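You operate a simulated robot arm through the tools that you are given. There is no shell and no other tool. Be economical: measure what you need, move in short steps, check, and stop when the job is done.

You are at the controls of a simulated two-armed robot. One attempt, no reset.

JOB
Pull the blue plug, the brown plug and the black stopper; scrap the cream joiner.
Fine: stand plugs and stopper on the top shelf; the joiner goes in the scrap box; leave the purple plug in. The lines are dead. Set down upright: blue plug, brown plug, black rubber stopper.

It is judged by the outcome, as a careful person would: the job done as asked, and still so three seconds after it is handed in. It fails if anything else is knocked over, pushed out of place, dropped, spilled or broken. A push-on lid holds only when it is set on centred and level and pressed home; a screw cap is set on level and turned clockwise until tight.

ROBOT AND FRAMES
Two 7-joint arms with fingered hands on one trunk, on a base that drives. Base frame: it is fixed to the floor where the robot stands at the start and does not move with it; the origin is under the middle of the robot, x ahead of it, y to its left, z up. Lengths are in m, angles in rad, forces in N, time in s.
The left shoulder is at the start at [0.03, 0.119, 1.219], the right one opposite. With the tool pointing down near the work surface each hand reaches from about 0.1 to 0.76 m from the robot's upright axis, wherever it stands, measured 20 degrees to its own side. Places, roughly: LOFT port [0.6, 0, 1.1]; blue plug (2x2x7 cm) [0.6, 0, 1.2]; brown plug (2x2x7 cm) [0.5, 0, 1]; cream cable joiner (7x7x8 cm) [0.5, 0, 0.9]; end of the lower conduit [0.6, -0.7, 1.3]; port of the cream joiner [0.5, 0, 1]; purple plug (2x2x7 cm) [0.6, 0.1, 1.2]; top wiring shelf [0.5, -0.3, 0.9]. Payload 3.8 kg a hand.
The tool frame of a hand sits at the grasp point between the pads (the TCP): z along the fingers, y along the line on which they close. The tips reach 0.025 m beyond it. Largest opening 0.088 m; the body of the gripper starts 0.029 m behind the TCP. The gripper is a hand of 4 fingers: y runs from the thumb to the fingers, the wrist lies at [-0.013, -0.106, -0.174] in the tool frame.
Orientation is that of the tool frame in the base frame, as a unit quaternion [x, y, z, w]. With the fingers straight down and the wrist toward the robot, the tool's x, y and z point along [0, 1, 0], [1, 0, 0] and [0, 0, -1] of the base frame.

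CONTROLS
- The arms move only by the tool drive_tool. It takes "left_motion", "right_motion" or both (then of equal length, played together; a hand with none holds still); each is a list of rows, each a list of 2 entries, a list of its own where there are three numbers: the turn, a rotation vector about the base's x, y, z in units of 60 degrees (1.0 is 60 degrees), then the shift along the base's x, y, z in units of 300 mm (1.0 is 300 mm). In form: [[[rx, ry, rz], [dx, dy, dz]], ...]. A call has 1 to 8 rows; each row is the pose to reach, as a shift and turn from the pose commanded when the call began. A call with a number of a shift or a turn outside -1 to 1 is refused whole. Rows are played at 5 a second. More than 0.05 m and 0.15 rad between two rows, and nothing of the call is played. A pose out of reach is approached as far as the arm can. The call stops where the force on the tool passes 40 N (or 10 N more than at its start, if that is more) or the arm is blocked; 0.2 s more then pass. In this call time passes only in rows, and 0.2 s behind the last. The reply holds the time, the measured pose of the TCP, the force on the tool along the base axes, the opening and the grip force, in the units named above and with some noise, with the torque about the TCP (base axes, N m) and any sound that the robot's microphone picked up, and new pictures: "show" is both (left out), scene, wrist or none (wrist: the cameras of the hands that moved).
- Cameras (640 x 400 px; columns grow to the right, rows downward): "scene" is now at [0.0645, -0.0165, 1.7822]; the picture's right is [-0.17, -0.99, 0.00], its down [-0.62, 0.10, -0.78] and it looks along [0.77, -0.13, -0.63] (base axes); focal length 227 px, centre (320, 200). "left" rides on the left gripper at [-0.064, -0.083, -0.098] in its tool frame; the picture's right is [-0.62, -0.37, 0.69], its down [0.71, -0.63, 0.30] and it looks along [0.32, 0.68, 0.65] (tool axes); focal length 265 px, centre (320, 200). "right" rides on the right gripper at [0.064, -0.083, -0.098] in its tool frame; the picture's right is [-0.62, 0.37, -0.69], its down [-0.71, -0.63, 0.30] and it looks along [-0.32, 0.68, 0.65] (tool axes); focal length 265 px, centre (320, 200). There is no depth. A picture from a camera that has moved, and an enlarged one, comes with that camera's place and axes in the base frame and with its lens.
- slide_trunk(by): slides the trunk up (or, below 0, down) by that many m; the arms and the scene camera ride with it, the base frame stays. It gives what a move gives, with no picture.
- base_move(legs): drives the robot by 1 to 6 legs, each [ahead, left, turn to the left] in m, m and rad, along the robot's own axes; the way and the turn of a leg run together, so that a leg with both is an arc; at most 1.5 m and 3.142 rad a leg. The arms and the cameras ride along, it lands a little off, and it stops where it bumps. It gives what a move gives, and a new picture of the scene camera.
- curl_fingers(index, middle, ring, thumb_bend, thumb_turn, hand): sets how far each is bent, from 0 (flat) to 1 (curled in); at 0.3 the hand is open as for a grip, at 0.7 the pads meet at the TCP. One left out holds its place. A second passes; each finger stops where it meets its share of the squeeze, and holds until it gets a number again. It is the only way to open and close the hand. It gives what a move gives, with no picture; readings hold the bend of each and the force on the fingers (four entries, about 0 where the hand has none), thumb and palm. thumb_turn goes from beside the hand (0) to across from the fingers (1), as for a grip.
- head_to(pan, tilt): turns the head with the scene camera to pan (to the left, within 2.094 rad either way) and tilt (down, from -0.506 to 1.204), counted from straight ahead of the robot. It gives what a move gives, and a new picture of the scene camera.
- enlarge(camera, box): a new picture of the part [left, top, right, bottom] of that camera's present view, enlarged. The clock stands still meanwhile.
- job_done(): hands the job in; it is judged then, once.

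Work in short steps. Places have to be worked out from the pictures, the camera data and where the tool is seen: move nearer, look again, correct. Check each grasp and each placing, and mend what went wrong. You have 120 turns and 260 pictures in all, those below and enlarged ones among them. Open the grippers and draw the arms clear of the work before you hand the job in, unless the task says otherwise; then end with one line.

The tools are called after "Call:" as a command line: name --argument value ..., lists and objects as JSON in quotes. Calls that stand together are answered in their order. drive_tool: Moves the arms, as the interface text tells. Its arguments: {"type":"object","properties":{"left_motion":{"type":"array"},"right_motion":{"type":"array"},"show":{"type":"string","enum":["both","scene","wrist","none"]}},"required":[]} The other tools are called the same way: slide_trunk (by) slides the trunk up or down; curl_fingers (index, middle, ring, thumb_bend, thumb_turn, hand) moves the fingers one by one; base_move (legs) drives the base; head_to (pan, tilt) turns the head that bears the scene camera; enlarge (camera, box) takes an enlarged picture of a part of a camera's view; job_done () hands the job in.

At the start:

```text
time_s: 0.0
left_position: [0.4211, 0.0783, 1.6289]
left_tcp_rot: [0.708, 0.707, 0.0, 0.0]
left_ft_force: [-0.2, 0.4, 0.0]
left_wrist_torque: [0.02, 0.02, -0.04]
left_finger_gap: 0.0874
left_grasp_force: 0.0
left_shape: jaw
left_bend: [0.3, 0.3, 0.3, 0.3, 0.98]
left_finger forces: [0.0, 0.0, 0.0, 0.1, 0.0, 0.1]
right_position: [0.4183, -0.3537, 1.6471]
right_tcp_rot: [0.707, 0.707, -0.001, -0.001]
right_ft_force: [-0.2, -0.3, 0.5]
right_wrist_torque: [0.01, -0.02, 0.0]
right_finger_gap: 0.0878
right_grasp_force: 0.1
right_shape: jaw
right_bend: [0.3, 0.3, 0.3, 0.3, 0.98]
right_finger forces: [0.0, 0.0, 0.0, 0.0, 0.1, 0.0]
trunk travel left (down, up): [-0.375, 0.215]
robot x, y, heading: [-0.0007, 0.0021, -0.0]
head pan, tilt: [-0.166, 0.679]
```

scene: 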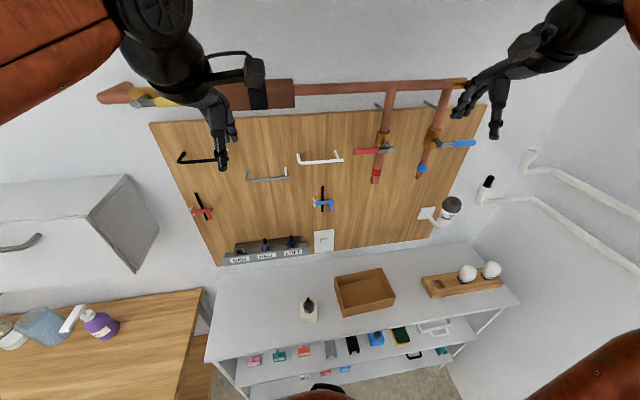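
right: 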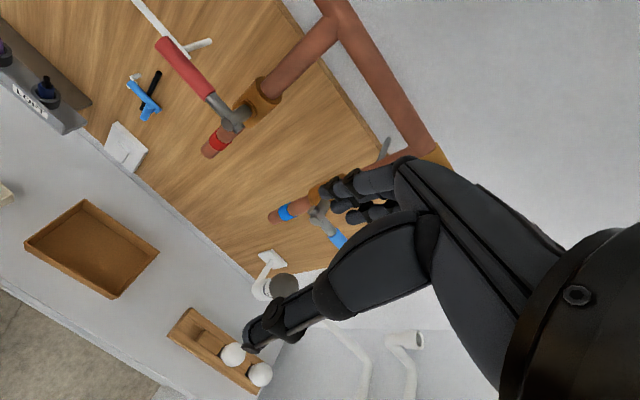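
left: 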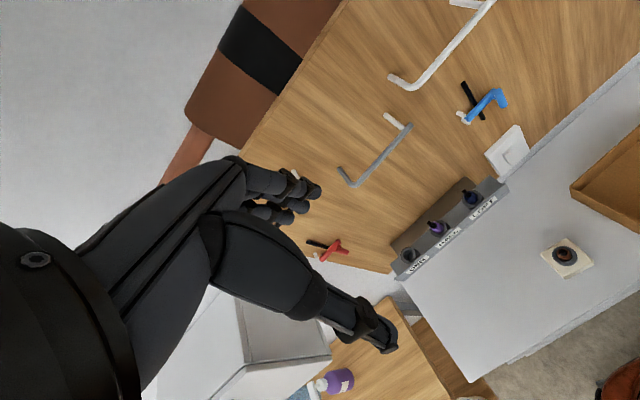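

I'll look closer at the plug bank, the joiner and the conduit end before moving.

Call:
enlarge --camera "scene" --box '[210, 220, 410, 345]'

Call:
enlarge --camera "scene" --box '[400, 130, 600, 300]'

Call:
enlarge --camera "scene" --box '[220, 290, 480, 400]'

Call:
enlarge --camera "left" --box '[380, 160, 620, 310]'

```text
3.20 times, centred on (310, 282) of scene
camera zoom: at [0.0645, -0.0165, 1.7822], right [-0.17, -0.99, 0.0], down [-0.62, 0.1, -0.78], along [0.77, -0.13, -0.63], focal length 726 px, centre (352, -64)
```

zoom: 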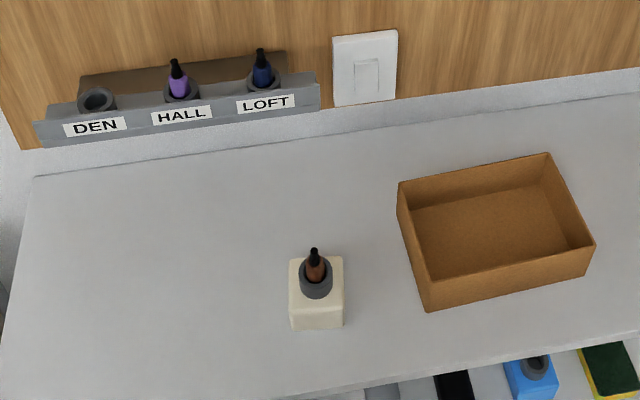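

```text
2.35 times, centred on (500, 215) of scene
camera zoom: at [0.0645, -0.0165, 1.7822], right [-0.17, -0.99, 0.0], down [-0.62, 0.1, -0.78], along [0.77, -0.13, -0.63], focal length 534 px, centre (-104, 165)
```

zoom: 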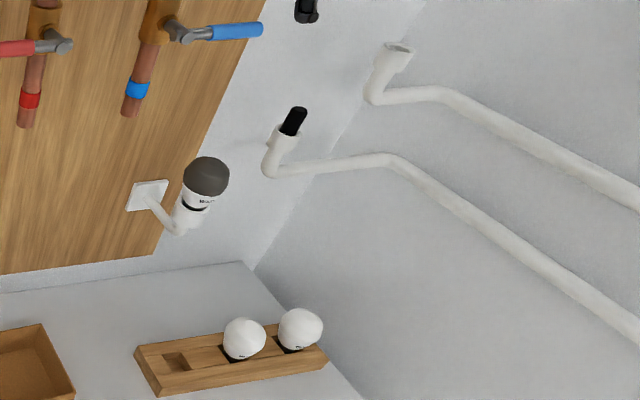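

```text
2.46 times, centred on (350, 345) of scene
camera zoom: at [0.0645, -0.0165, 1.7822], right [-0.17, -0.99, 0.0], down [-0.62, 0.1, -0.78], along [0.77, -0.13, -0.63], focal length 559 px, centre (246, -157)
```

zoom: 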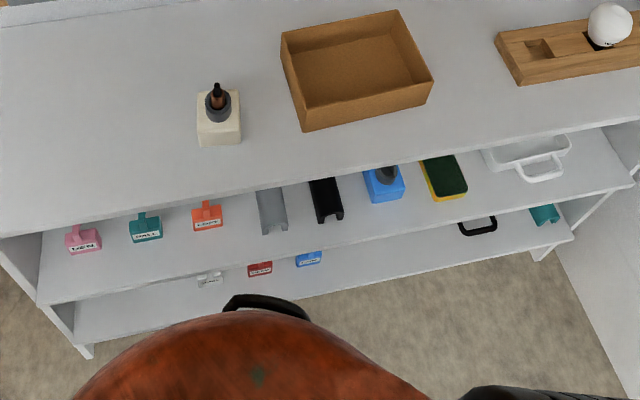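

```text
2.67 times, centred on (500, 235) of left
camera zoom: at [0.3385, 0.0141, 1.7267], right [-0.37, -0.62, -0.69], down [-0.63, 0.71, -0.3], along [0.68, 0.32, -0.65], focal length 708 px, centre (-160, 107)
```

zoom: 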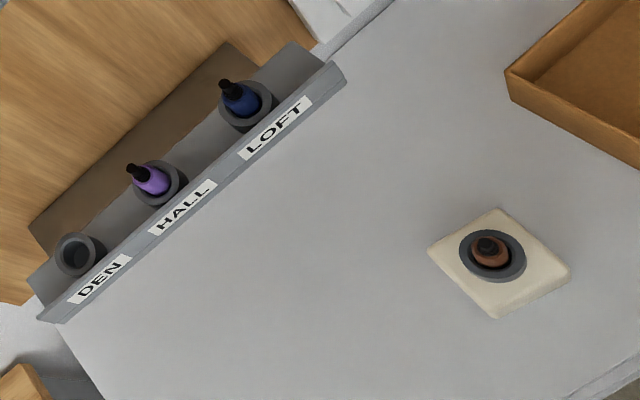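

The bank plugs sit around x 0.594, with blue at y −0.006 and its top at z 1.207. I'll check how far the hooks on the board stick out before I bring a hand in.

Call:
enlarge --camera "scene" --box '[170, 130, 350, 245]'

Call:
enlarge --camera "left" --box '[320, 60, 540, 200]'

```text
3.48 times, centred on (260, 188) of scene
camera zoom: at [0.0645, -0.0165, 1.7822], right [-0.17, -0.99, 0.0], down [-0.62, 0.1, -0.78], along [0.77, -0.13, -0.63], focal length 789 px, centre (529, 244)
```

zoom: 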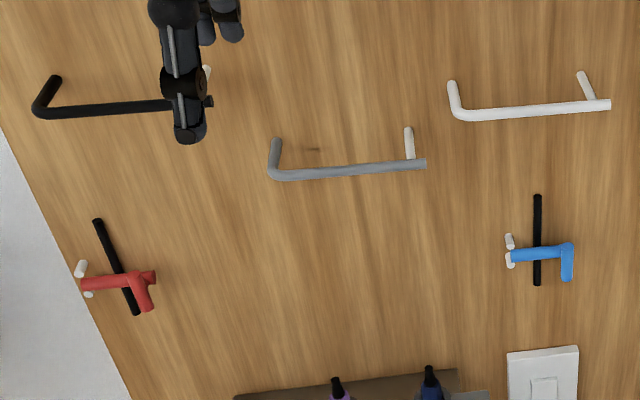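

```text
2.86 times, centred on (430, 130) of left
camera zoom: at [0.3385, 0.0141, 1.7267], right [-0.37, -0.62, -0.69], down [-0.63, 0.71, -0.3], along [0.68, 0.32, -0.65], focal length 758 px, centre (6, 400)
```

zoom: 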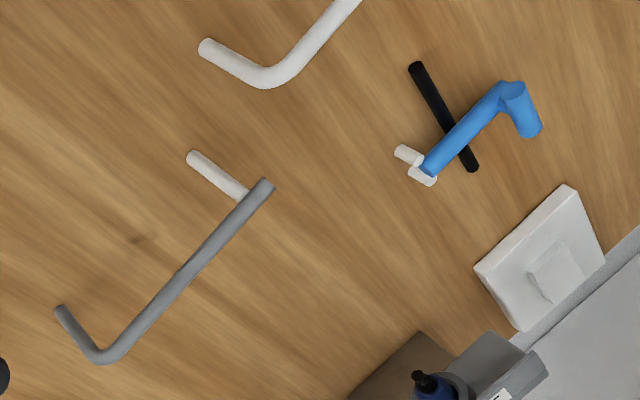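

The hook above the bank reaches out to about x 0.62 at z 1.43, so I have to stay under it. I'm half-closing the left hand and lowering it in front of the bank.

Call:
curl_fingers --hand "left" --index 0.48 --middle 0.48 --ring 0.48 --thumb_bend 0.48 --thumb_turn 1

Call:
drive_tool --left_motion '[[[0, 0, 0], [0, -0.04, -0.143]], [[0, 0, 0], [0, -0.08, -0.286]], [[0, 0, 0], [0, -0.12, -0.429]], [[0, 0, 0], [0, -0.16, -0.571]], [[0, 0, 0], [0, -0.2, -0.714]], [[0, 0, 0], [0, -0.24, -0.857]], [[0, 0, 0], [0, -0.28, -1.0]]]' --show "both"

```text
time_s: 1.0
left_position: [0.4217, 0.0781, 1.6288]
left_tcp_rot: [0.707, 0.707, 0.0, 0.0]
left_ft_force: [0.4, 0.1, -1.1]
left_wrist_torque: [-0.02, 0.01, -0.02]
left_finger_gap: 0.0465
left_grasp_force: 0.0
left_shape: fingers
left_bend: [0.48, 0.48, 0.48, 0.48, 1.0]
left_finger forces: [0.0, 0.0, 0.0, 0.1, 0.0, 0.0]
right_position: [0.4178, -0.3537, 1.6454]
right_tcp_rot: [0.707, 0.707, 0.0, 0.0]
right_ft_force: [-0.1, 0.1, 0.0]
right_wrist_torque: [0.02, -0.01, 0.02]
right_finger_gap: 0.0876
right_grasp_force: 0.1
right_shape: jaw
right_bend: [0.3, 0.3, 0.3, 0.3, 0.98]
right_finger forces: [0.0, 0.1, 0.0, 0.1, 0.0, 0.0]
trunk travel left (down, up): [-0.375, 0.215]
robot x, y, heading: [-0.0037, 0.0018, -0.001]
head pan, tilt: [-0.166, 0.679]
```

```text
time_s: 2.6
left_position: [0.4234, -0.0063, 1.3264]
left_tcp_rot: [0.707, 0.707, -0.001, 0.0]
left_ft_force: [-0.7, 0.6, 0.7]
left_wrist_torque: [0.0, -0.03, 0.01]
left_finger_gap: 0.0467
left_grasp_force: 0.0
left_shape: fingers
left_bend: [0.48, 0.48, 0.48, 0.48, 1.0]
left_finger forces: [0.0, 0.0, 0.0, 0.1, 0.0, 0.1]
right_position: [0.4207, -0.3553, 1.6456]
right_tcp_rot: [0.708, 0.707, -0.001, 0.0]
right_ft_force: [0.2, 0.4, -1.0]
right_wrist_torque: [0.02, 0.03, 0.0]
right_finger_gap: 0.0873
right_grasp_force: 0.0
right_shape: jaw
right_bend: [0.3, 0.3, 0.3, 0.3, 0.98]
right_finger forces: [0.0, 0.0, 0.0, 0.0, 0.0, 0.0]
trunk travel left (down, up): [-0.375, 0.215]
robot x, y, heading: [0.0012, -0.0001, -0.001]
head pan, tilt: [-0.166, 0.679]
camera scene: at [0.0657, -0.0176, 1.7821], right [-0.17, -0.99, 0.0], down [-0.62, 0.1, -0.78], along [0.77, -0.13, -0.63], focal length 227 px, centre (320, 200)
camera left: at [0.3398, -0.0702, 1.4246], right [-0.37, -0.62, -0.69], down [-0.63, 0.71, -0.3], along [0.68, 0.32, -0.65], focal length 265 px, centre (320, 200)
```

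scene: 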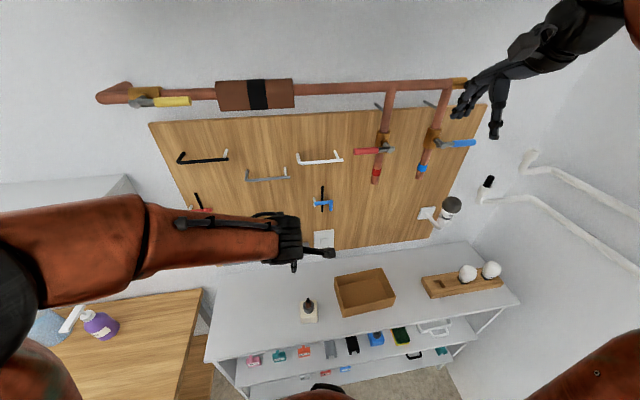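
left: 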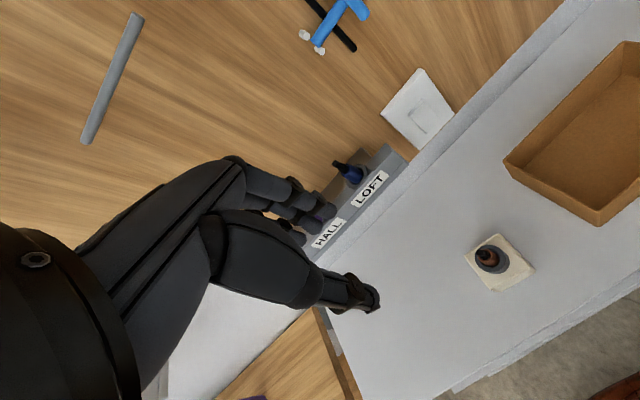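

The hand is in front of the bank. I'll zoom in here for a better fix on the blue and brown plugs.

Call:
enlarge --camera "left" --box '[280, 130, 420, 218]'

Call:
enlarge --camera "left" --box '[440, 210, 560, 285]'

```text
4.55 times, centred on (350, 174) of left
camera zoom: at [0.3398, -0.0702, 1.4246], right [-0.37, -0.62, -0.69], down [-0.63, 0.71, -0.3], along [0.68, 0.32, -0.65], focal length 1206 px, centre (184, 318)
```

zoom: 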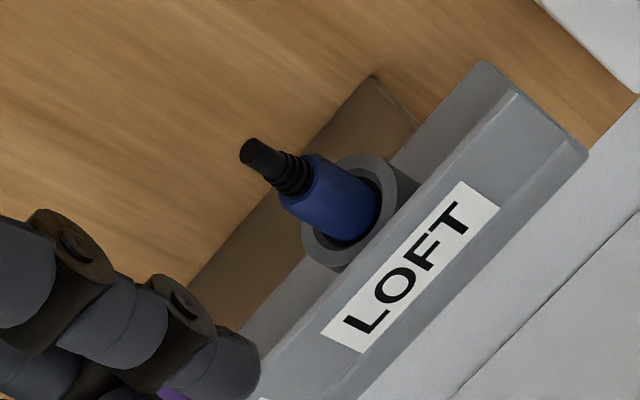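

```text
5.33 times, centred on (500, 248) of left
camera zoom: at [0.3398, -0.0702, 1.4246], right [-0.37, -0.62, -0.69], down [-0.63, 0.71, -0.3], along [0.68, 0.32, -0.65], focal length 1416 px, centre (-640, -53)
```

zoom: 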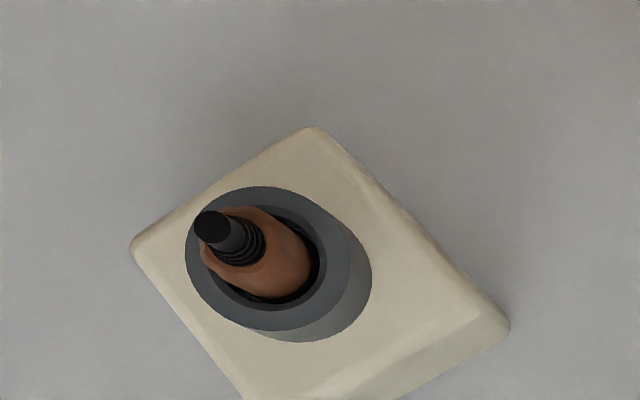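

Blue's tail top comes out at about (0.594, −0.007, 1.203), and brown's at about (0.455, −0.040, 1.037). I'm moving the left hand over the blue plug, keeping it under the hook.

Call:
drive_tool --left_motion '[[[0, 0, 0], [0, 0, -0.13]], [[0, 0, 0], [0, 0, -0.257]], [[0, 0, 0], [0.143, 0, -0.257]], [[0, 0, 0], [0.286, 0, -0.257]], [[0, 0, 0], [0.43, 0, -0.257]], [[0, 0, 0], [0.573, 0, -0.257]]]' --show "both"

```text
time_s: 4.0
left_position: [0.5952, -0.0051, 1.2491]
left_tcp_rot: [0.707, 0.707, -0.001, 0.0]
left_ft_force: [0.0, 0.5, 0.1]
left_wrist_torque: [-0.01, 0.0, 0.0]
left_finger_gap: 0.0462
left_grasp_force: 0.0
left_shape: fingers
left_bend: [0.48, 0.48, 0.48, 0.48, 1.0]
left_finger forces: [0.0, 0.1, 0.0, 0.0, 0.0, 0.0]
right_position: [0.4206, -0.3535, 1.646]
right_tcp_rot: [0.707, 0.707, 0.0, -0.001]
right_ft_force: [-0.2, 0.2, 0.2]
right_wrist_torque: [-0.01, 0.0, 0.02]
right_finger_gap: 0.0878
right_grasp_force: 0.0
right_shape: jaw
right_bend: [0.3, 0.3, 0.3, 0.3, 0.98]
right_finger forces: [0.1, 0.0, 0.1, 0.1, 0.0, 0.0]
trunk travel left (down, up): [-0.375, 0.215]
robot x, y, heading: [0.0023, 0.0004, -0.001]
head pan, tilt: [-0.166, 0.679]
camera scene: at [0.0664, -0.0164, 1.7821], right [-0.17, -0.99, 0.0], down [-0.62, 0.1, -0.78], along [0.77, -0.13, -0.63], focal length 227 px, centre (320, 200)
camera left: at [0.5114, -0.0691, 1.3482], right [-0.37, -0.62, -0.69], down [-0.63, 0.71, -0.3], along [0.68, 0.32, -0.65], focal length 265 px, centre (320, 200)
```

scene: 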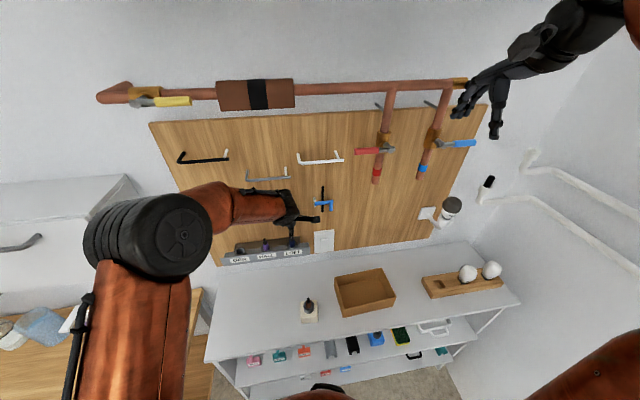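
left: 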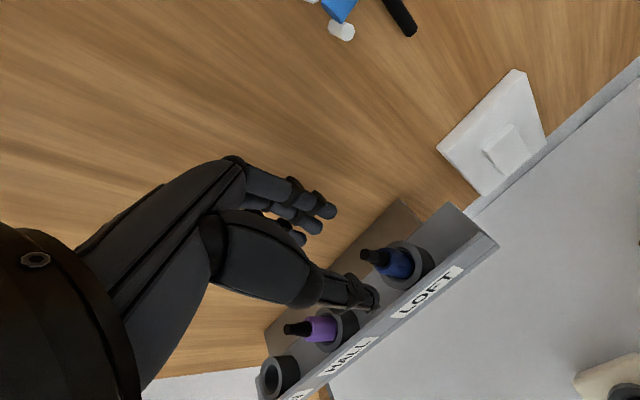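

The projected grasp point lines up with the plug. I'm lowering the hand around it to z ≈ 1.185.

Call:
drive_tool --left_motion '[[[0, 0, 0], [-0.004, -0.005, -0.107]], [[0, 0, 0], [-0.004, -0.005, -0.213]]]' --show "wrist"

Call:
curl_fingers --hand "left" --index 0.75 --middle 0.75 --ring 0.75 --thumb_bend 0.75

Call:
enlarge --camera "left" --box '[200, 130, 480, 330]'

```text
time_s: 4.6
left_position: [0.5924, -0.0078, 1.1854]
left_tcp_rot: [0.707, 0.708, -0.001, 0.0]
left_ft_force: [-0.1, -0.9, -0.3]
left_wrist_torque: [0.02, 0.02, -0.01]
left_finger_gap: 0.0463
left_grasp_force: 0.0
left_shape: fingers
left_bend: [0.48, 0.48, 0.48, 0.48, 1.0]
left_finger forces: [0.0, 0.0, 0.0, 0.0, 0.0, 0.1]
right_position: [0.4194, -0.3546, 1.6459]
right_tcp_rot: [0.707, 0.708, -0.001, -0.001]
right_ft_force: [1.1, 0.2, 0.3]
right_wrist_torque: [-0.02, 0.01, 0.04]
right_finger_gap: 0.0876
right_grasp_force: 0.1
right_shape: jaw
right_bend: [0.3, 0.3, 0.3, 0.3, 0.98]
right_finger forces: [0.0, 0.0, 0.0, 0.0, 0.0, 0.0]
trunk travel left (down, up): [-0.375, 0.215]
robot x, y, heading: [0.0013, 0.0014, -0.005]
head pan, tilt: [-0.166, 0.679]
camera left: at [0.5082, -0.0722, 1.2834], right [-0.37, -0.62, -0.69], down [-0.63, 0.71, -0.3], along [0.68, 0.33, -0.65], focal length 265 px, centre (320, 200)
```

left: 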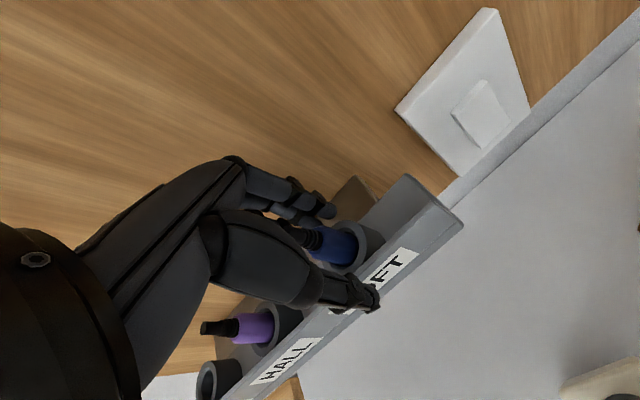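

```text
time_s: 5.6
left_position: [0.5923, -0.0074, 1.1878]
left_tcp_rot: [0.707, 0.707, 0.001, 0.002]
left_ft_force: [7.2, 1.8, 14.5]
left_wrist_torque: [0.06, -0.07, -0.05]
left_finger_gap: 0.0113
left_grasp_force: 17.4
left_shape: fingers
left_bend: [0.72, 0.62, 0.75, 0.65, 1.0]
left_finger forces: [8.4, 11.4, 0.0, 0.0, 15.7, 0.1]
right_position: [0.4181, -0.3532, 1.6462]
right_tcp_rot: [0.707, 0.707, -0.001, 0.0]
right_ft_force: [1.1, -0.1, 0.1]
right_wrist_torque: [0.02, -0.01, 0.01]
right_finger_gap: 0.0877
right_grasp_force: 0.0
right_shape: jaw
right_bend: [0.3, 0.3, 0.3, 0.3, 0.98]
right_finger forces: [0.0, 0.0, 0.1, 0.0, 0.1, 0.0]
trunk travel left (down, up): [-0.375, 0.215]
robot x, y, heading: [0.0008, 0.0044, -0.0]
head pan, tilt: [-0.166, 0.679]
```

```text
2.00 times, centred on (340, 230) of left
camera zoom: at [0.5081, -0.0713, 1.2853], right [-0.37, -0.62, -0.69], down [-0.63, 0.71, -0.31], along [0.69, 0.32, -0.65], focal length 531 px, centre (280, 140)
```

zoom: 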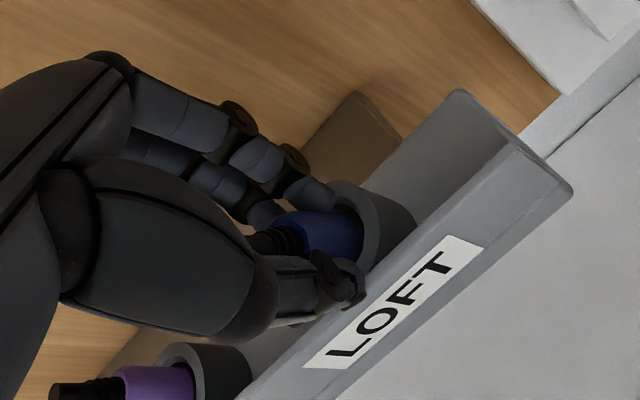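

The hand has the plug with about 17 N. I'm pulling straight up in small steps.

Call:
drive_tool --left_motion '[[[0, 0, 0], [0, 0, 0.03]], [[0, 0, 0], [0, 0, 0.06]], [[0, 0, 0], [0, 0, 0.1]], [[0, 0, 0], [0, 0, 0.14]]]' --show "wrist"

```text
time_s: 6.6
left_position: [0.5929, -0.0073, 1.2279]
left_tcp_rot: [0.707, 0.707, 0.0, 0.0]
left_ft_force: [0.4, -0.8, 0.2]
left_wrist_torque: [-0.03, 0.08, -0.02]
left_finger_gap: 0.0101
left_grasp_force: 12.6
left_shape: fingers
left_bend: [0.73, 0.64, 0.75, 0.65, 1.0]
left_finger forces: [6.9, 6.4, 0.1, 0.0, 11.5, 0.0]
right_position: [0.4187, -0.354, 1.6464]
right_tcp_rot: [0.707, 0.707, 0.0, 0.0]
right_ft_force: [-0.4, -0.2, 0.1]
right_wrist_torque: [0.02, -0.02, 0.0]
right_finger_gap: 0.0878
right_grasp_force: 0.1
right_shape: jaw
right_bend: [0.3, 0.3, 0.3, 0.3, 0.98]
right_finger forces: [0.0, 0.1, 0.0, 0.1, 0.0, 0.0]
trunk travel left (down, up): [-0.375, 0.215]
robot x, y, heading: [0.0011, 0.0002, 0.002]
head pan, tilt: [-0.166, 0.679]
camera left: at [0.5084, -0.0713, 1.3263], right [-0.37, -0.62, -0.69], down [-0.63, 0.71, -0.3], along [0.68, 0.32, -0.65], focal length 265 px, centre (320, 200)
```

left: 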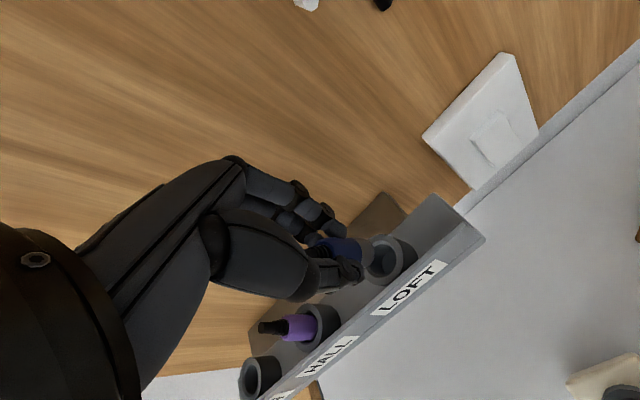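

The port looks empty with the plug in the fingers. I'll zoom in to check.

Call:
enlarge --camera "left" --box '[250, 170, 450, 310]'

```text
2.86 times, centred on (350, 240) of left
camera zoom: at [0.5084, -0.0713, 1.3263], right [-0.37, -0.62, -0.69], down [-0.63, 0.71, -0.3], along [0.68, 0.32, -0.65], focal length 758 px, centre (234, 86)
```

zoom: 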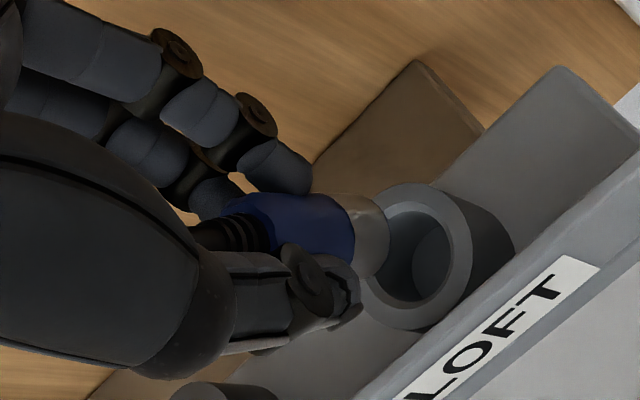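

Blue is out and held. I'm lifting a bit more, then backing away from the bank and moving toward the clear left part of the shelf.

Call:
drive_tool --left_motion '[[[0, 0, 0], [0, 0, 0.1]], [[0, 0, 0], [-0.13, 0, 0.1]], [[0, 0, 0], [-0.26, 0.03, 0.1]], [[0, 0, 0], [-0.37, 0.12, 0.1]], [[0, 0, 0], [-0.37, 0.25, 0.04]], [[0, 0, 0], [-0.37, 0.38, -0.05]], [[0, 0, 0], [-0.37, 0.5, -0.14]], [[0, 0, 0], [-0.37, 0.62, -0.23]]]' --show "both"

Call:
enlarge --camera "scene" --box '[180, 200, 340, 320]'

Call:
enlarge --camera "left" --box '[200, 150, 440, 310]'

```text
time_s: 8.4
left_position: [0.4822, 0.1806, 1.1602]
left_tcp_rot: [0.707, 0.707, -0.001, 0.001]
left_ft_force: [0.0, 0.1, -0.7]
left_wrist_torque: [-0.01, -0.03, 0.03]
left_finger_gap: 0.0099
left_grasp_force: 12.8
left_shape: fingers
left_bend: [0.73, 0.64, 0.75, 0.65, 1.0]
left_finger forces: [7.5, 6.3, 0.1, 0.1, 11.6, 0.0]
right_position: [0.4205, -0.3526, 1.6463]
right_tcp_rot: [0.707, 0.707, -0.002, 0.0]
right_ft_force: [-0.5, 0.3, 0.0]
right_wrist_torque: [-0.04, 0.01, 0.02]
right_finger_gap: 0.0878
right_grasp_force: 0.1
right_shape: jaw
right_bend: [0.3, 0.3, 0.3, 0.3, 0.98]
right_finger forces: [0.1, 0.0, 0.0, 0.0, 0.0, 0.1]
trunk travel left (down, up): [-0.375, 0.215]
robot x, y, heading: [0.0015, -0.002, 0.005]
head pan, tilt: [-0.166, 0.679]
camera scene: at [0.0661, -0.0143, 1.7821], right [-0.17, -0.99, 0.0], down [-0.62, 0.1, -0.78], along [0.77, -0.13, -0.63], focal length 227 px, centre (320, 200)
camera left: at [0.399, 0.1171, 1.2588], right [-0.37, -0.62, -0.69], down [-0.63, 0.71, -0.31], along [0.68, 0.32, -0.65], focal length 265 px, centre (320, 200)
```

scene: 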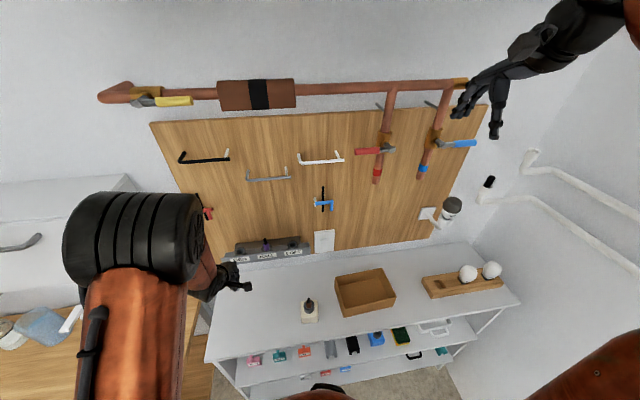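
left: 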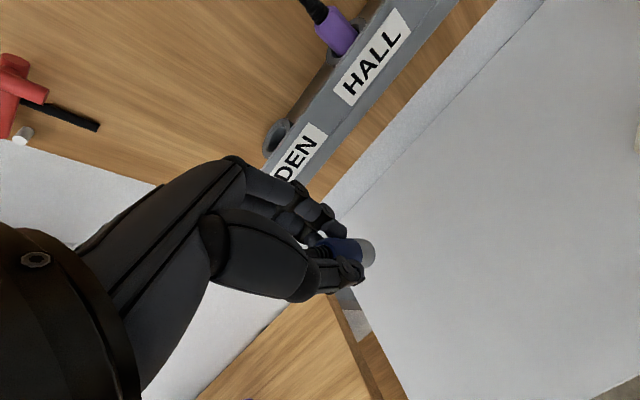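

```text
3.33 times, centred on (260, 260) of scene
camera zoom: at [0.0661, -0.0143, 1.7821], right [-0.17, -0.99, 0.0], down [-0.62, 0.1, -0.78], along [0.77, -0.13, -0.63], focal length 756 px, centre (520, 0)
```

zoom: 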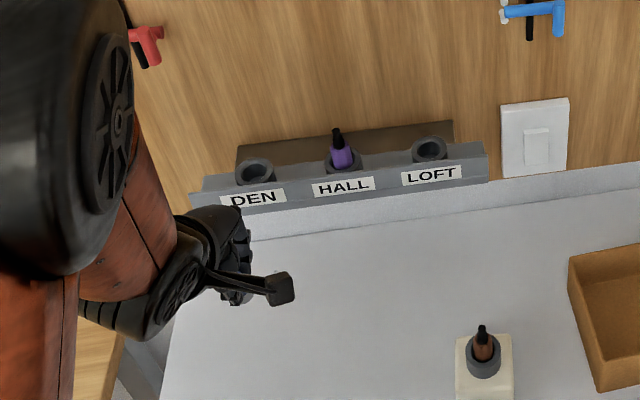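

```text
2.50 times, centred on (320, 230) of left
camera zoom: at [0.399, 0.1171, 1.2588], right [-0.37, -0.62, -0.69], down [-0.63, 0.71, -0.31], along [0.68, 0.32, -0.65], focal length 664 px, centre (320, 125)
```

zoom: 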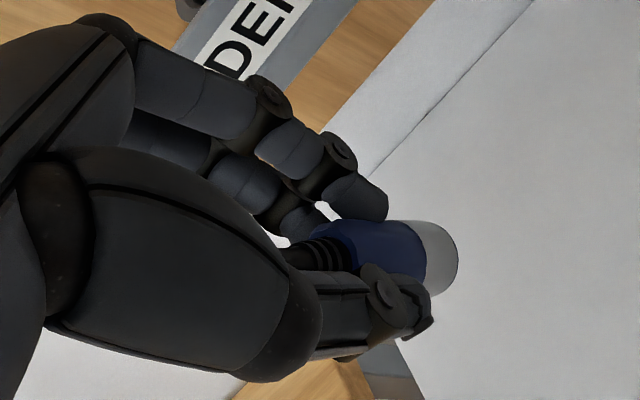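

Blue is held with a slight tilt, about 10°. I'm lowering it to just above the shelf and will check it there.

Call:
drive_tool --left_motion '[[[0, 0, 0], [0, 0, -0.15]], [[0, 0, 0], [0, 0, -0.3]], [[0, 0, 0], [0, 0, -0.45]], [[0, 0, 0], [0, 0, -0.58]]]' --show "none"

Call:
enlarge --camera "left" --box '[260, 180, 440, 300]'

Call:
enlarge --camera "scene" --box '[160, 230, 300, 330]'

```text
time_s: 9.4
left_position: [0.4822, 0.1803, 0.9844]
left_tcp_rot: [0.707, 0.708, 0.001, -0.001]
left_ft_force: [-0.2, 0.7, 0.0]
left_wrist_torque: [0.0, -0.01, 0.0]
left_finger_gap: 0.0096
left_grasp_force: 12.9
left_shape: fingers
left_bend: [0.73, 0.64, 0.75, 0.65, 1.0]
left_finger forces: [7.5, 6.4, 0.1, 0.0, 11.6, 0.0]
right_position: [0.4197, -0.3528, 1.6459]
right_tcp_rot: [0.707, 0.707, -0.002, -0.001]
right_ft_force: [0.6, -0.3, 0.2]
right_wrist_torque: [-0.01, 0.01, -0.02]
right_finger_gap: 0.0877
right_grasp_force: 0.0
right_shape: jaw
right_bend: [0.3, 0.3, 0.3, 0.3, 0.98]
right_finger forces: [0.1, 0.0, 0.0, 0.0, 0.1, 0.1]
trunk travel left (down, up): [-0.375, 0.215]
robot x, y, heading: [-0.0011, -0.0002, 0.004]
head pan, tilt: [-0.166, 0.679]
```

```text
3.33 times, centred on (350, 240) of left
camera zoom: at [0.3989, 0.1157, 1.0834], right [-0.37, -0.62, -0.69], down [-0.63, 0.71, -0.3], along [0.68, 0.32, -0.65], focal length 885 px, centre (220, 67)
```

zoom: 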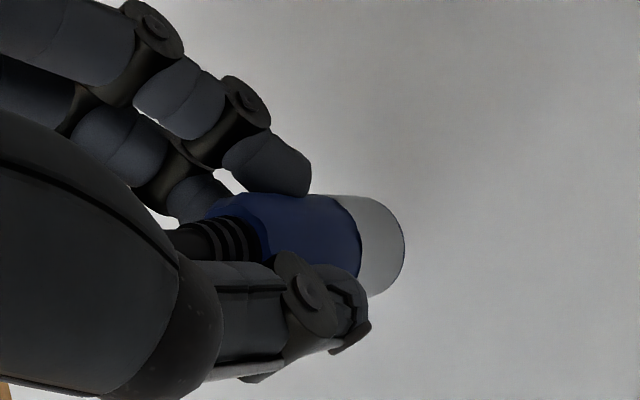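

```text
4.00 times, centred on (230, 280) of scene
camera zoom: at [0.066, -0.0154, 1.7821], right [-0.17, -0.99, 0.0], down [-0.62, 0.1, -0.78], along [0.77, -0.13, -0.63], focal length 908 px, centre (680, -120)
```

zoom: 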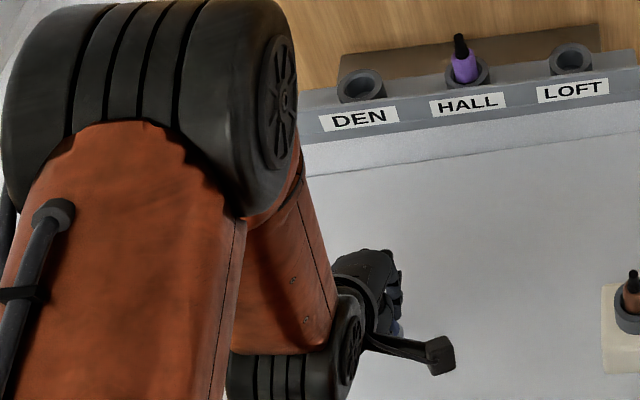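

Its apparent length tells me the base is tipped forward toward +x, by about 10°. I'm pitching the hand to straighten it.

Call:
drive_tool --left_motion '[[[0, 0.09, 0], [0, 0, 0.01]], [[0, 0.17, 0], [0, 0, 0.01]]]' --show "none"

Call:
enlarge --camera "left" --box '[260, 180, 440, 300]'

```text
time_s: 10.0
left_position: [0.4829, 0.1796, 0.9883]
left_tcp_rot: [0.705, 0.704, -0.064, -0.064]
left_ft_force: [0.9, -0.1, 0.2]
left_wrist_torque: [0.0, -0.01, 0.0]
left_finger_gap: 0.0095
left_grasp_force: 12.8
left_shape: fingers
left_bend: [0.73, 0.64, 0.75, 0.65, 1.0]
left_finger forces: [7.6, 6.5, 0.0, 0.0, 11.6, 0.1]
right_position: [0.4189, -0.3532, 1.6461]
right_tcp_rot: [0.707, 0.707, 0.0, 0.0]
right_ft_force: [0.6, 0.2, 0.5]
right_wrist_torque: [-0.01, 0.0, -0.03]
right_finger_gap: 0.0875
right_grasp_force: 0.1
right_shape: jaw
right_bend: [0.3, 0.3, 0.3, 0.3, 0.98]
right_finger forces: [0.1, 0.1, 0.1, 0.1, 0.0, 0.0]
trunk travel left (down, up): [-0.375, 0.215]
robot x, y, heading: [-0.0003, -0.0016, 0.002]
head pan, tilt: [-0.166, 0.679]
```

```text
3.33 times, centred on (350, 240) of left
camera zoom: at [0.4175, 0.1158, 1.1004], right [-0.49, -0.62, -0.62], down [-0.67, 0.71, -0.19], along [0.56, 0.32, -0.77], focal length 885 px, centre (220, 67)
```

zoom: 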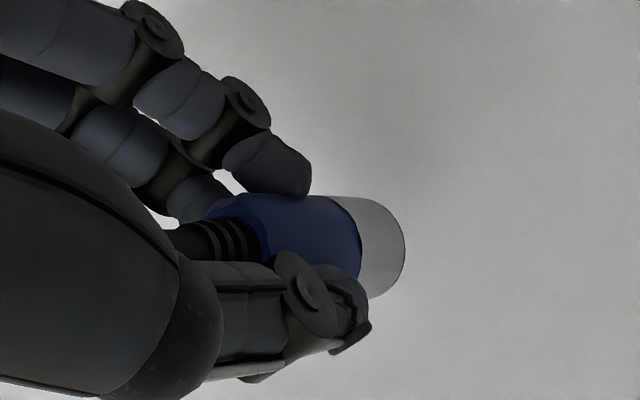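

The picture now agrees with a vertical plug. I'm lowering it gently until it touches.

Call:
drive_tool --left_motion '[[[0, 0, 0], [0, 0, -0.02]], [[0, 0, 0], [0, 0, -0.035]], [[0, 0, 0], [0, 0, -0.045]]]' --show "none"

Call:
enlarge --camera "left" --box '[260, 180, 440, 300]'

```text
time_s: 10.8
left_position: [0.482, 0.1786, 0.975]
left_tcp_rot: [0.705, 0.704, -0.062, -0.062]
left_ft_force: [-0.3, 0.5, -0.2]
left_wrist_torque: [0.03, 0.01, -0.03]
left_finger_gap: 0.0094
left_grasp_force: 12.7
left_shape: fingers
left_bend: [0.73, 0.64, 0.75, 0.65, 1.0]
left_finger forces: [7.6, 6.7, 0.1, 0.0, 11.6, 0.0]
right_position: [0.4189, -0.3536, 1.6461]
right_tcp_rot: [0.707, 0.707, 0.001, 0.0]
right_ft_force: [0.3, 1.0, -0.7]
right_wrist_torque: [0.01, 0.01, 0.01]
right_finger_gap: 0.0876
right_grasp_force: 0.1
right_shape: jaw
right_bend: [0.3, 0.3, 0.3, 0.3, 0.98]
right_finger forces: [0.0, 0.0, 0.0, 0.0, 0.1, 0.0]
trunk travel left (down, up): [-0.375, 0.215]
robot x, y, heading: [-0.003, 0.0034, 0.002]
head pan, tilt: [-0.166, 0.679]
```

```text
3.33 times, centred on (350, 240) of left
camera zoom: at [0.4165, 0.1152, 1.0871], right [-0.49, -0.62, -0.62], down [-0.67, 0.71, -0.19], along [0.56, 0.32, -0.76], focal length 885 px, centre (220, 67)
```

zoom: 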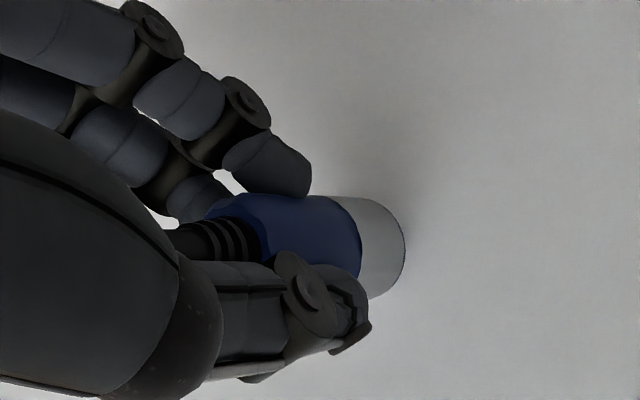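

The shadow is closing in but nothing has touched yet. I'm going down a few millimetres at a time and watching the force.

Call:
drive_tool --left_motion '[[[0, 0, 0], [0, 0, -0.01]], [[0, 0, 0], [0, 0, -0.02]]]' --show "none"

Call:
enlarge --camera "left" --box '[260, 180, 440, 300]'

```text
time_s: 11.4
left_position: [0.4821, 0.1783, 0.97]
left_tcp_rot: [0.704, 0.704, -0.062, -0.061]
left_ft_force: [0.6, -0.5, 6.8]
left_wrist_torque: [0.03, 0.03, 0.02]
left_finger_gap: 0.0093
left_grasp_force: 13.7
left_shape: fingers
left_bend: [0.73, 0.65, 0.75, 0.65, 1.0]
left_finger forces: [7.9, 7.7, 0.0, 0.0, 12.0, 0.0]
right_position: [0.4169, -0.3546, 1.6463]
right_tcp_rot: [0.707, 0.707, 0.0, 0.0]
right_ft_force: [-0.4, 0.0, -0.2]
right_wrist_torque: [-0.02, -0.01, 0.02]
right_finger_gap: 0.0878
right_grasp_force: 0.0
right_shape: jaw
right_bend: [0.3, 0.3, 0.3, 0.3, 0.98]
right_finger forces: [0.0, 0.1, 0.0, 0.1, 0.0, 0.1]
trunk travel left (down, up): [-0.375, 0.215]
robot x, y, heading: [0.0004, 0.0, -0.001]
head pan, tilt: [-0.166, 0.679]
```

```text
3.33 times, centred on (350, 240) of left
camera zoom: at [0.4174, 0.1144, 1.0819], right [-0.48, -0.62, -0.62], down [-0.67, 0.71, -0.19], along [0.56, 0.32, -0.76], focal length 885 px, centre (220, 67)
```

zoom: 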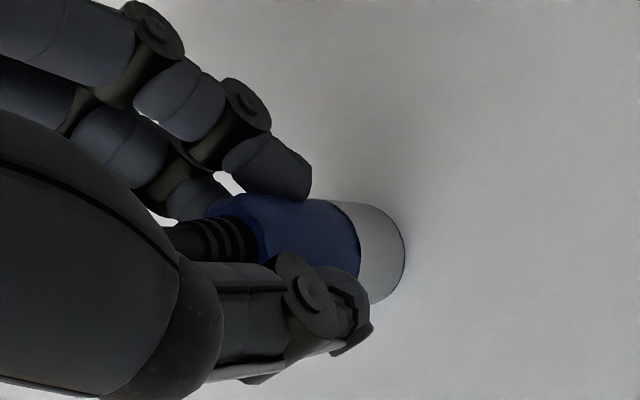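

It's in contact with about 7 N up and hardly any torque. I'm opening the fingers gradually.

Call:
curl_fingers --hand "left" --index 0.67 --middle 0.59 --ring 0.6 --thumb_bend 0.6

Call:
enlarge --camera "left" --box '[260, 180, 440, 300]'

Call:
curl_fingers --hand "left" --index 0.48 --middle 0.48 --ring 0.48 --thumb_bend 0.45

Call:
enlarge --camera "left" --box '[260, 180, 440, 300]'

```text
time_s: 12.4
left_position: [0.4823, 0.1793, 0.9693]
left_tcp_rot: [0.704, 0.704, -0.063, -0.063]
left_ft_force: [0.6, 0.4, -0.4]
left_wrist_torque: [-0.04, 0.0, 0.02]
left_finger_gap: 0.0123
left_grasp_force: 0.3
left_shape: fingers
left_bend: [0.67, 0.59, 0.6, 0.6, 1.0]
left_finger forces: [0.0, 0.0, 0.1, 0.0, 0.2, 0.0]
right_position: [0.4186, -0.3545, 1.6469]
right_tcp_rot: [0.706, 0.708, -0.001, 0.0]
right_ft_force: [0.6, -0.4, -0.1]
right_wrist_torque: [0.02, 0.0, 0.02]
right_finger_gap: 0.0875
right_grasp_force: 0.2
right_shape: jaw
right_bend: [0.3, 0.3, 0.3, 0.3, 0.98]
right_finger forces: [0.1, 0.1, 0.0, 0.0, 0.0, 0.1]
trunk travel left (down, up): [-0.375, 0.215]
robot x, y, heading: [-0.0009, -0.0005, -0.0]
head pan, tilt: [-0.166, 0.679]
```

```text
3.33 times, centred on (350, 240) of left
camera zoom: at [0.4172, 0.1147, 1.0811], right [-0.49, -0.62, -0.62], down [-0.67, 0.71, -0.19], along [0.56, 0.32, -0.76], focal length 885 px, centre (220, 67)
```

zoom: 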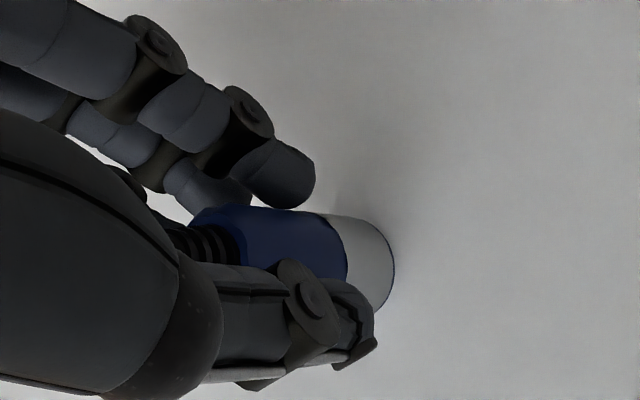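

```text
time_s: 13.4
left_position: [0.4822, 0.1786, 0.9692]
left_tcp_rot: [0.705, 0.704, -0.063, -0.063]
left_ft_force: [-0.5, 0.6, -0.9]
left_wrist_torque: [-0.03, 0.01, 0.02]
left_finger_gap: 0.0489
left_grasp_force: 0.0
left_shape: fingers
left_bend: [0.48, 0.48, 0.48, 0.45, 0.99]
left_finger forces: [0.0, 0.1, 0.1, 0.0, 0.0, 0.0]
right_position: [0.419, -0.3532, 1.646]
right_tcp_rot: [0.707, 0.707, 0.0, 0.001]
right_ft_force: [0.6, 0.1, 0.4]
right_wrist_torque: [0.0, -0.01, 0.0]
right_finger_gap: 0.0873
right_grasp_force: 0.1
right_shape: jaw
right_bend: [0.3, 0.3, 0.3, 0.3, 0.98]
right_finger forces: [0.0, 0.1, 0.0, 0.1, 0.0, 0.0]
trunk travel left (down, up): [-0.375, 0.215]
robot x, y, heading: [0.0038, 0.0006, 0.006]
head pan, tilt: [-0.166, 0.679]
```

```text
3.33 times, centred on (350, 240) of left
camera zoom: at [0.4172, 0.1147, 1.0811], right [-0.49, -0.62, -0.62], down [-0.67, 0.71, -0.19], along [0.56, 0.32, -0.76], focal length 885 px, centre (220, 67)
```

zoom: 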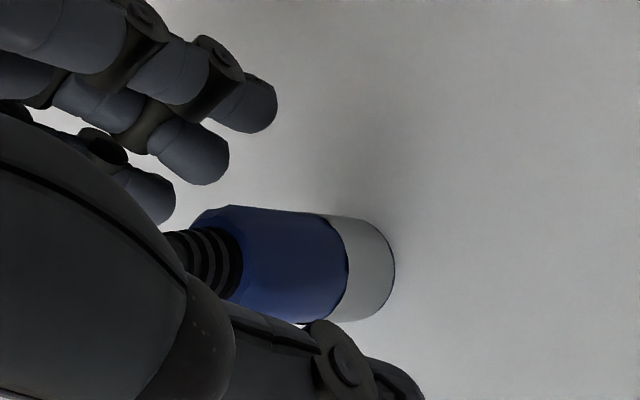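

Blue is standing free. I'm raising the hand straight up off it and levelling the wrist once it's clear.

Call:
drive_tool --left_motion '[[[0, 0, 0], [-0.01, 0, 0.08]], [[0, 0, 0], [-0.01, 0, 0.2]], [[0, 0, 0], [-0.01, 0, 0.35]], [[0, -0.09, 0], [-0.1, 0.05, 0.5]], [[0, -0.17, 0], [-0.2, 0.1, 0.6]]]' --show "both"

```text
refused: row 4 steps farther than a row can; nothing moved
```

That row step was too long, so I'm splitting it.

Call:
drive_tool --left_motion '[[[0, 0, 0], [-0.01, 0, 0.08]], [[0, 0, 0], [-0.01, 0, 0.2]], [[0, 0, 0], [-0.01, 0, 0.33]], [[0, -0.09, 0], [-0.06, 0.03, 0.45]], [[0, -0.17, 0], [-0.12, 0.06, 0.56]]]' --show "both"

```text
time_s: 14.6
left_position: [0.4438, 0.1961, 1.1393]
left_tcp_rot: [0.707, 0.707, 0.0, 0.001]
left_ft_force: [-0.7, -0.1, 0.7]
left_wrist_torque: [0.0, 0.01, 0.01]
left_finger_gap: 0.0486
left_grasp_force: 0.1
left_shape: fingers
left_bend: [0.48, 0.48, 0.48, 0.45, 0.99]
left_finger forces: [0.1, 0.0, 0.0, 0.1, 0.0, 0.1]
right_position: [0.4156, -0.354, 1.6461]
right_tcp_rot: [0.707, 0.707, 0.0, 0.0]
right_ft_force: [0.0, -0.2, 0.0]
right_wrist_torque: [0.03, 0.01, -0.03]
right_finger_gap: 0.0878
right_grasp_force: 0.1
right_shape: jaw
right_bend: [0.3, 0.3, 0.3, 0.3, 0.98]
right_finger forces: [0.0, 0.0, 0.0, 0.0, 0.1, 0.0]
trunk travel left (down, up): [-0.375, 0.215]
robot x, y, heading: [0.0025, 0.0023, -0.002]
head pan, tilt: [-0.166, 0.679]
camera scene: at [0.0627, -0.0159, 1.7822], right [-0.17, -0.99, 0.0], down [-0.62, 0.1, -0.78], along [0.77, -0.13, -0.63], focal length 227 px, centre (320, 200)
camera left: at [0.3591, 0.1323, 1.2384], right [-0.37, -0.62, -0.69], down [-0.63, 0.71, -0.31], along [0.68, 0.32, -0.65], focal length 265 px, centre (320, 200)
```

scene: 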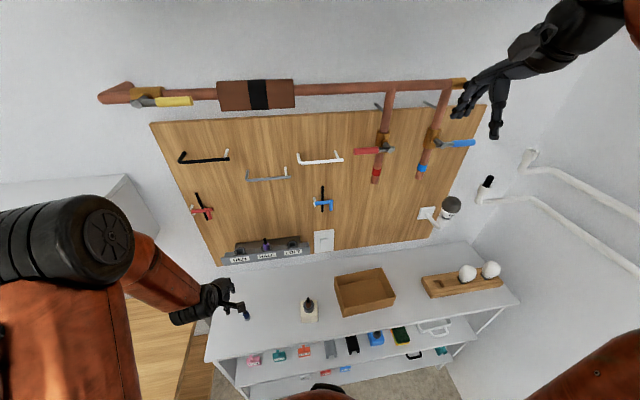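
left: 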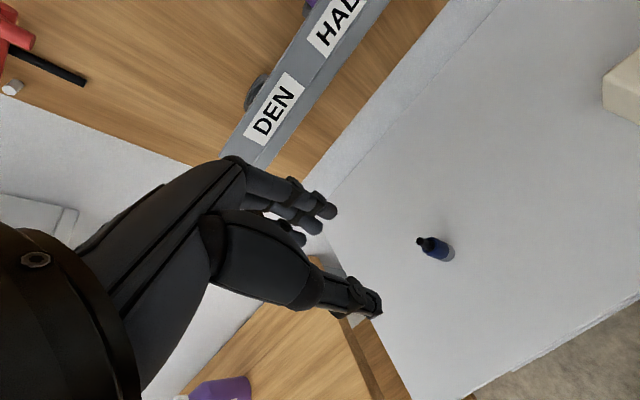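

Blue stands upright near (0.48, 0.178). Next the left hand will hold the joiner from its left side while the right hand pulls the brown plug, so I'm rolling the left hand first.

Call:
drive_tool --left_motion '[[[-0.125, 0, 0], [0, 0, 0]], [[-0.25, 0, 0], [0, 0, 0]], [[-0.375, 0, 0], [0, 0, 0]], [[-0.5, 0, 0], [0, 0, 0]], [[-0.625, 0, 0], [0, 0, 0]], [[-0.75, 0, 0], [0, 0, 0]], [[-0.875, 0, 0], [0, 0, 0]], [[-1.0, 0, 0], [0, 0, 0]]]' --show "both"

Call:
curl_fingers --hand "left" --index 0.3 --middle 0.3 --ring 0.3 --thumb_bend 0.3 --thumb_turn 1

```text
time_s: 16.4
left_position: [0.4464, 0.1967, 1.1375]
left_tcp_rot: [0.613, 0.612, -0.353, 0.354]
left_ft_force: [0.6, -0.6, -0.6]
left_wrist_torque: [-0.02, -0.03, 0.01]
left_finger_gap: 0.049
left_grasp_force: 0.0
left_shape: fingers
left_bend: [0.48, 0.48, 0.48, 0.45, 0.99]
left_finger forces: [0.1, 0.0, 0.0, 0.1, 0.0, 0.1]
right_position: [0.418, -0.3543, 1.6457]
right_tcp_rot: [0.707, 0.708, 0.0, 0.0]
right_ft_force: [0.1, -0.4, -0.7]
right_wrist_torque: [0.01, -0.01, 0.01]
right_finger_gap: 0.0877
right_grasp_force: 0.1
right_shape: jaw
right_bend: [0.3, 0.3, 0.3, 0.3, 0.98]
right_finger forces: [0.1, 0.0, 0.1, 0.1, 0.0, 0.0]
trunk travel left (down, up): [-0.375, 0.215]
robot x, y, heading: [0.0007, -0.0009, 0.002]
head pan, tilt: [-0.166, 0.679]
camera scene: at [0.065, -0.0173, 1.7822], right [-0.17, -0.99, 0.0], down [-0.62, 0.1, -0.78], along [0.77, -0.13, -0.63], focal length 227 px, centre (320, 200)
camera left: at [0.3623, 0.25, 1.2429], right [-0.37, -0.91, 0.19], down [-0.63, 0.09, -0.77], along [0.68, -0.4, -0.61], focal length 265 px, centre (320, 200)
```

scene: 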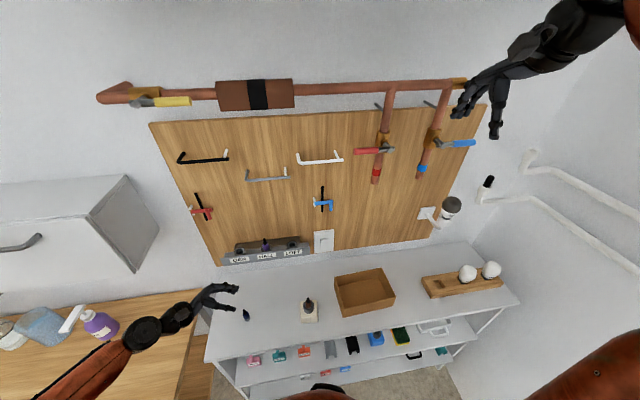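
left: 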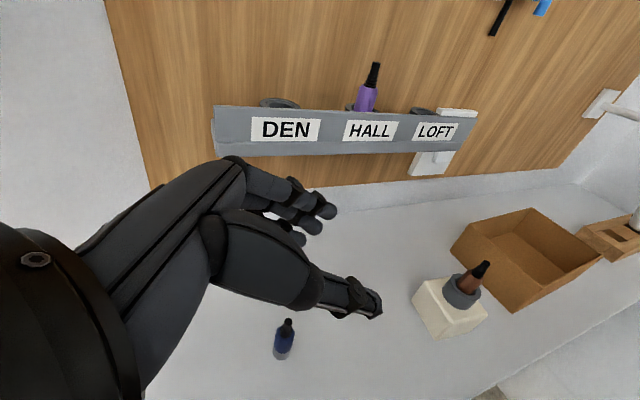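

```text
time_s: 17.4
left_position: [0.4461, 0.1968, 1.1378]
left_tcp_rot: [0.613, 0.613, -0.353, 0.353]
left_ft_force: [0.3, 0.3, 0.8]
left_wrist_torque: [-0.05, 0.0, 0.0]
left_finger_gap: 0.0846
left_grasp_force: 0.0
left_shape: fingers
left_bend: [0.3, 0.3, 0.3, 0.3, 0.98]
left_finger forces: [0.1, 0.1, 0.0, 0.0, 0.0, 0.0]
right_position: [0.4192, -0.354, 1.6444]
right_tcp_rot: [0.707, 0.707, 0.0, 0.0]
right_ft_force: [-0.3, -0.1, -0.7]
right_wrist_torque: [0.0, 0.0, -0.03]
right_finger_gap: 0.0875
right_grasp_force: 0.1
right_shape: jaw
right_bend: [0.3, 0.3, 0.3, 0.3, 0.98]
right_finger forces: [0.0, 0.1, 0.0, 0.0, 0.0, 0.1]
trunk travel left (down, up): [-0.375, 0.215]
robot x, y, heading: [-0.0013, -0.0005, -0.003]
head pan, tilt: [-0.166, 0.679]
```

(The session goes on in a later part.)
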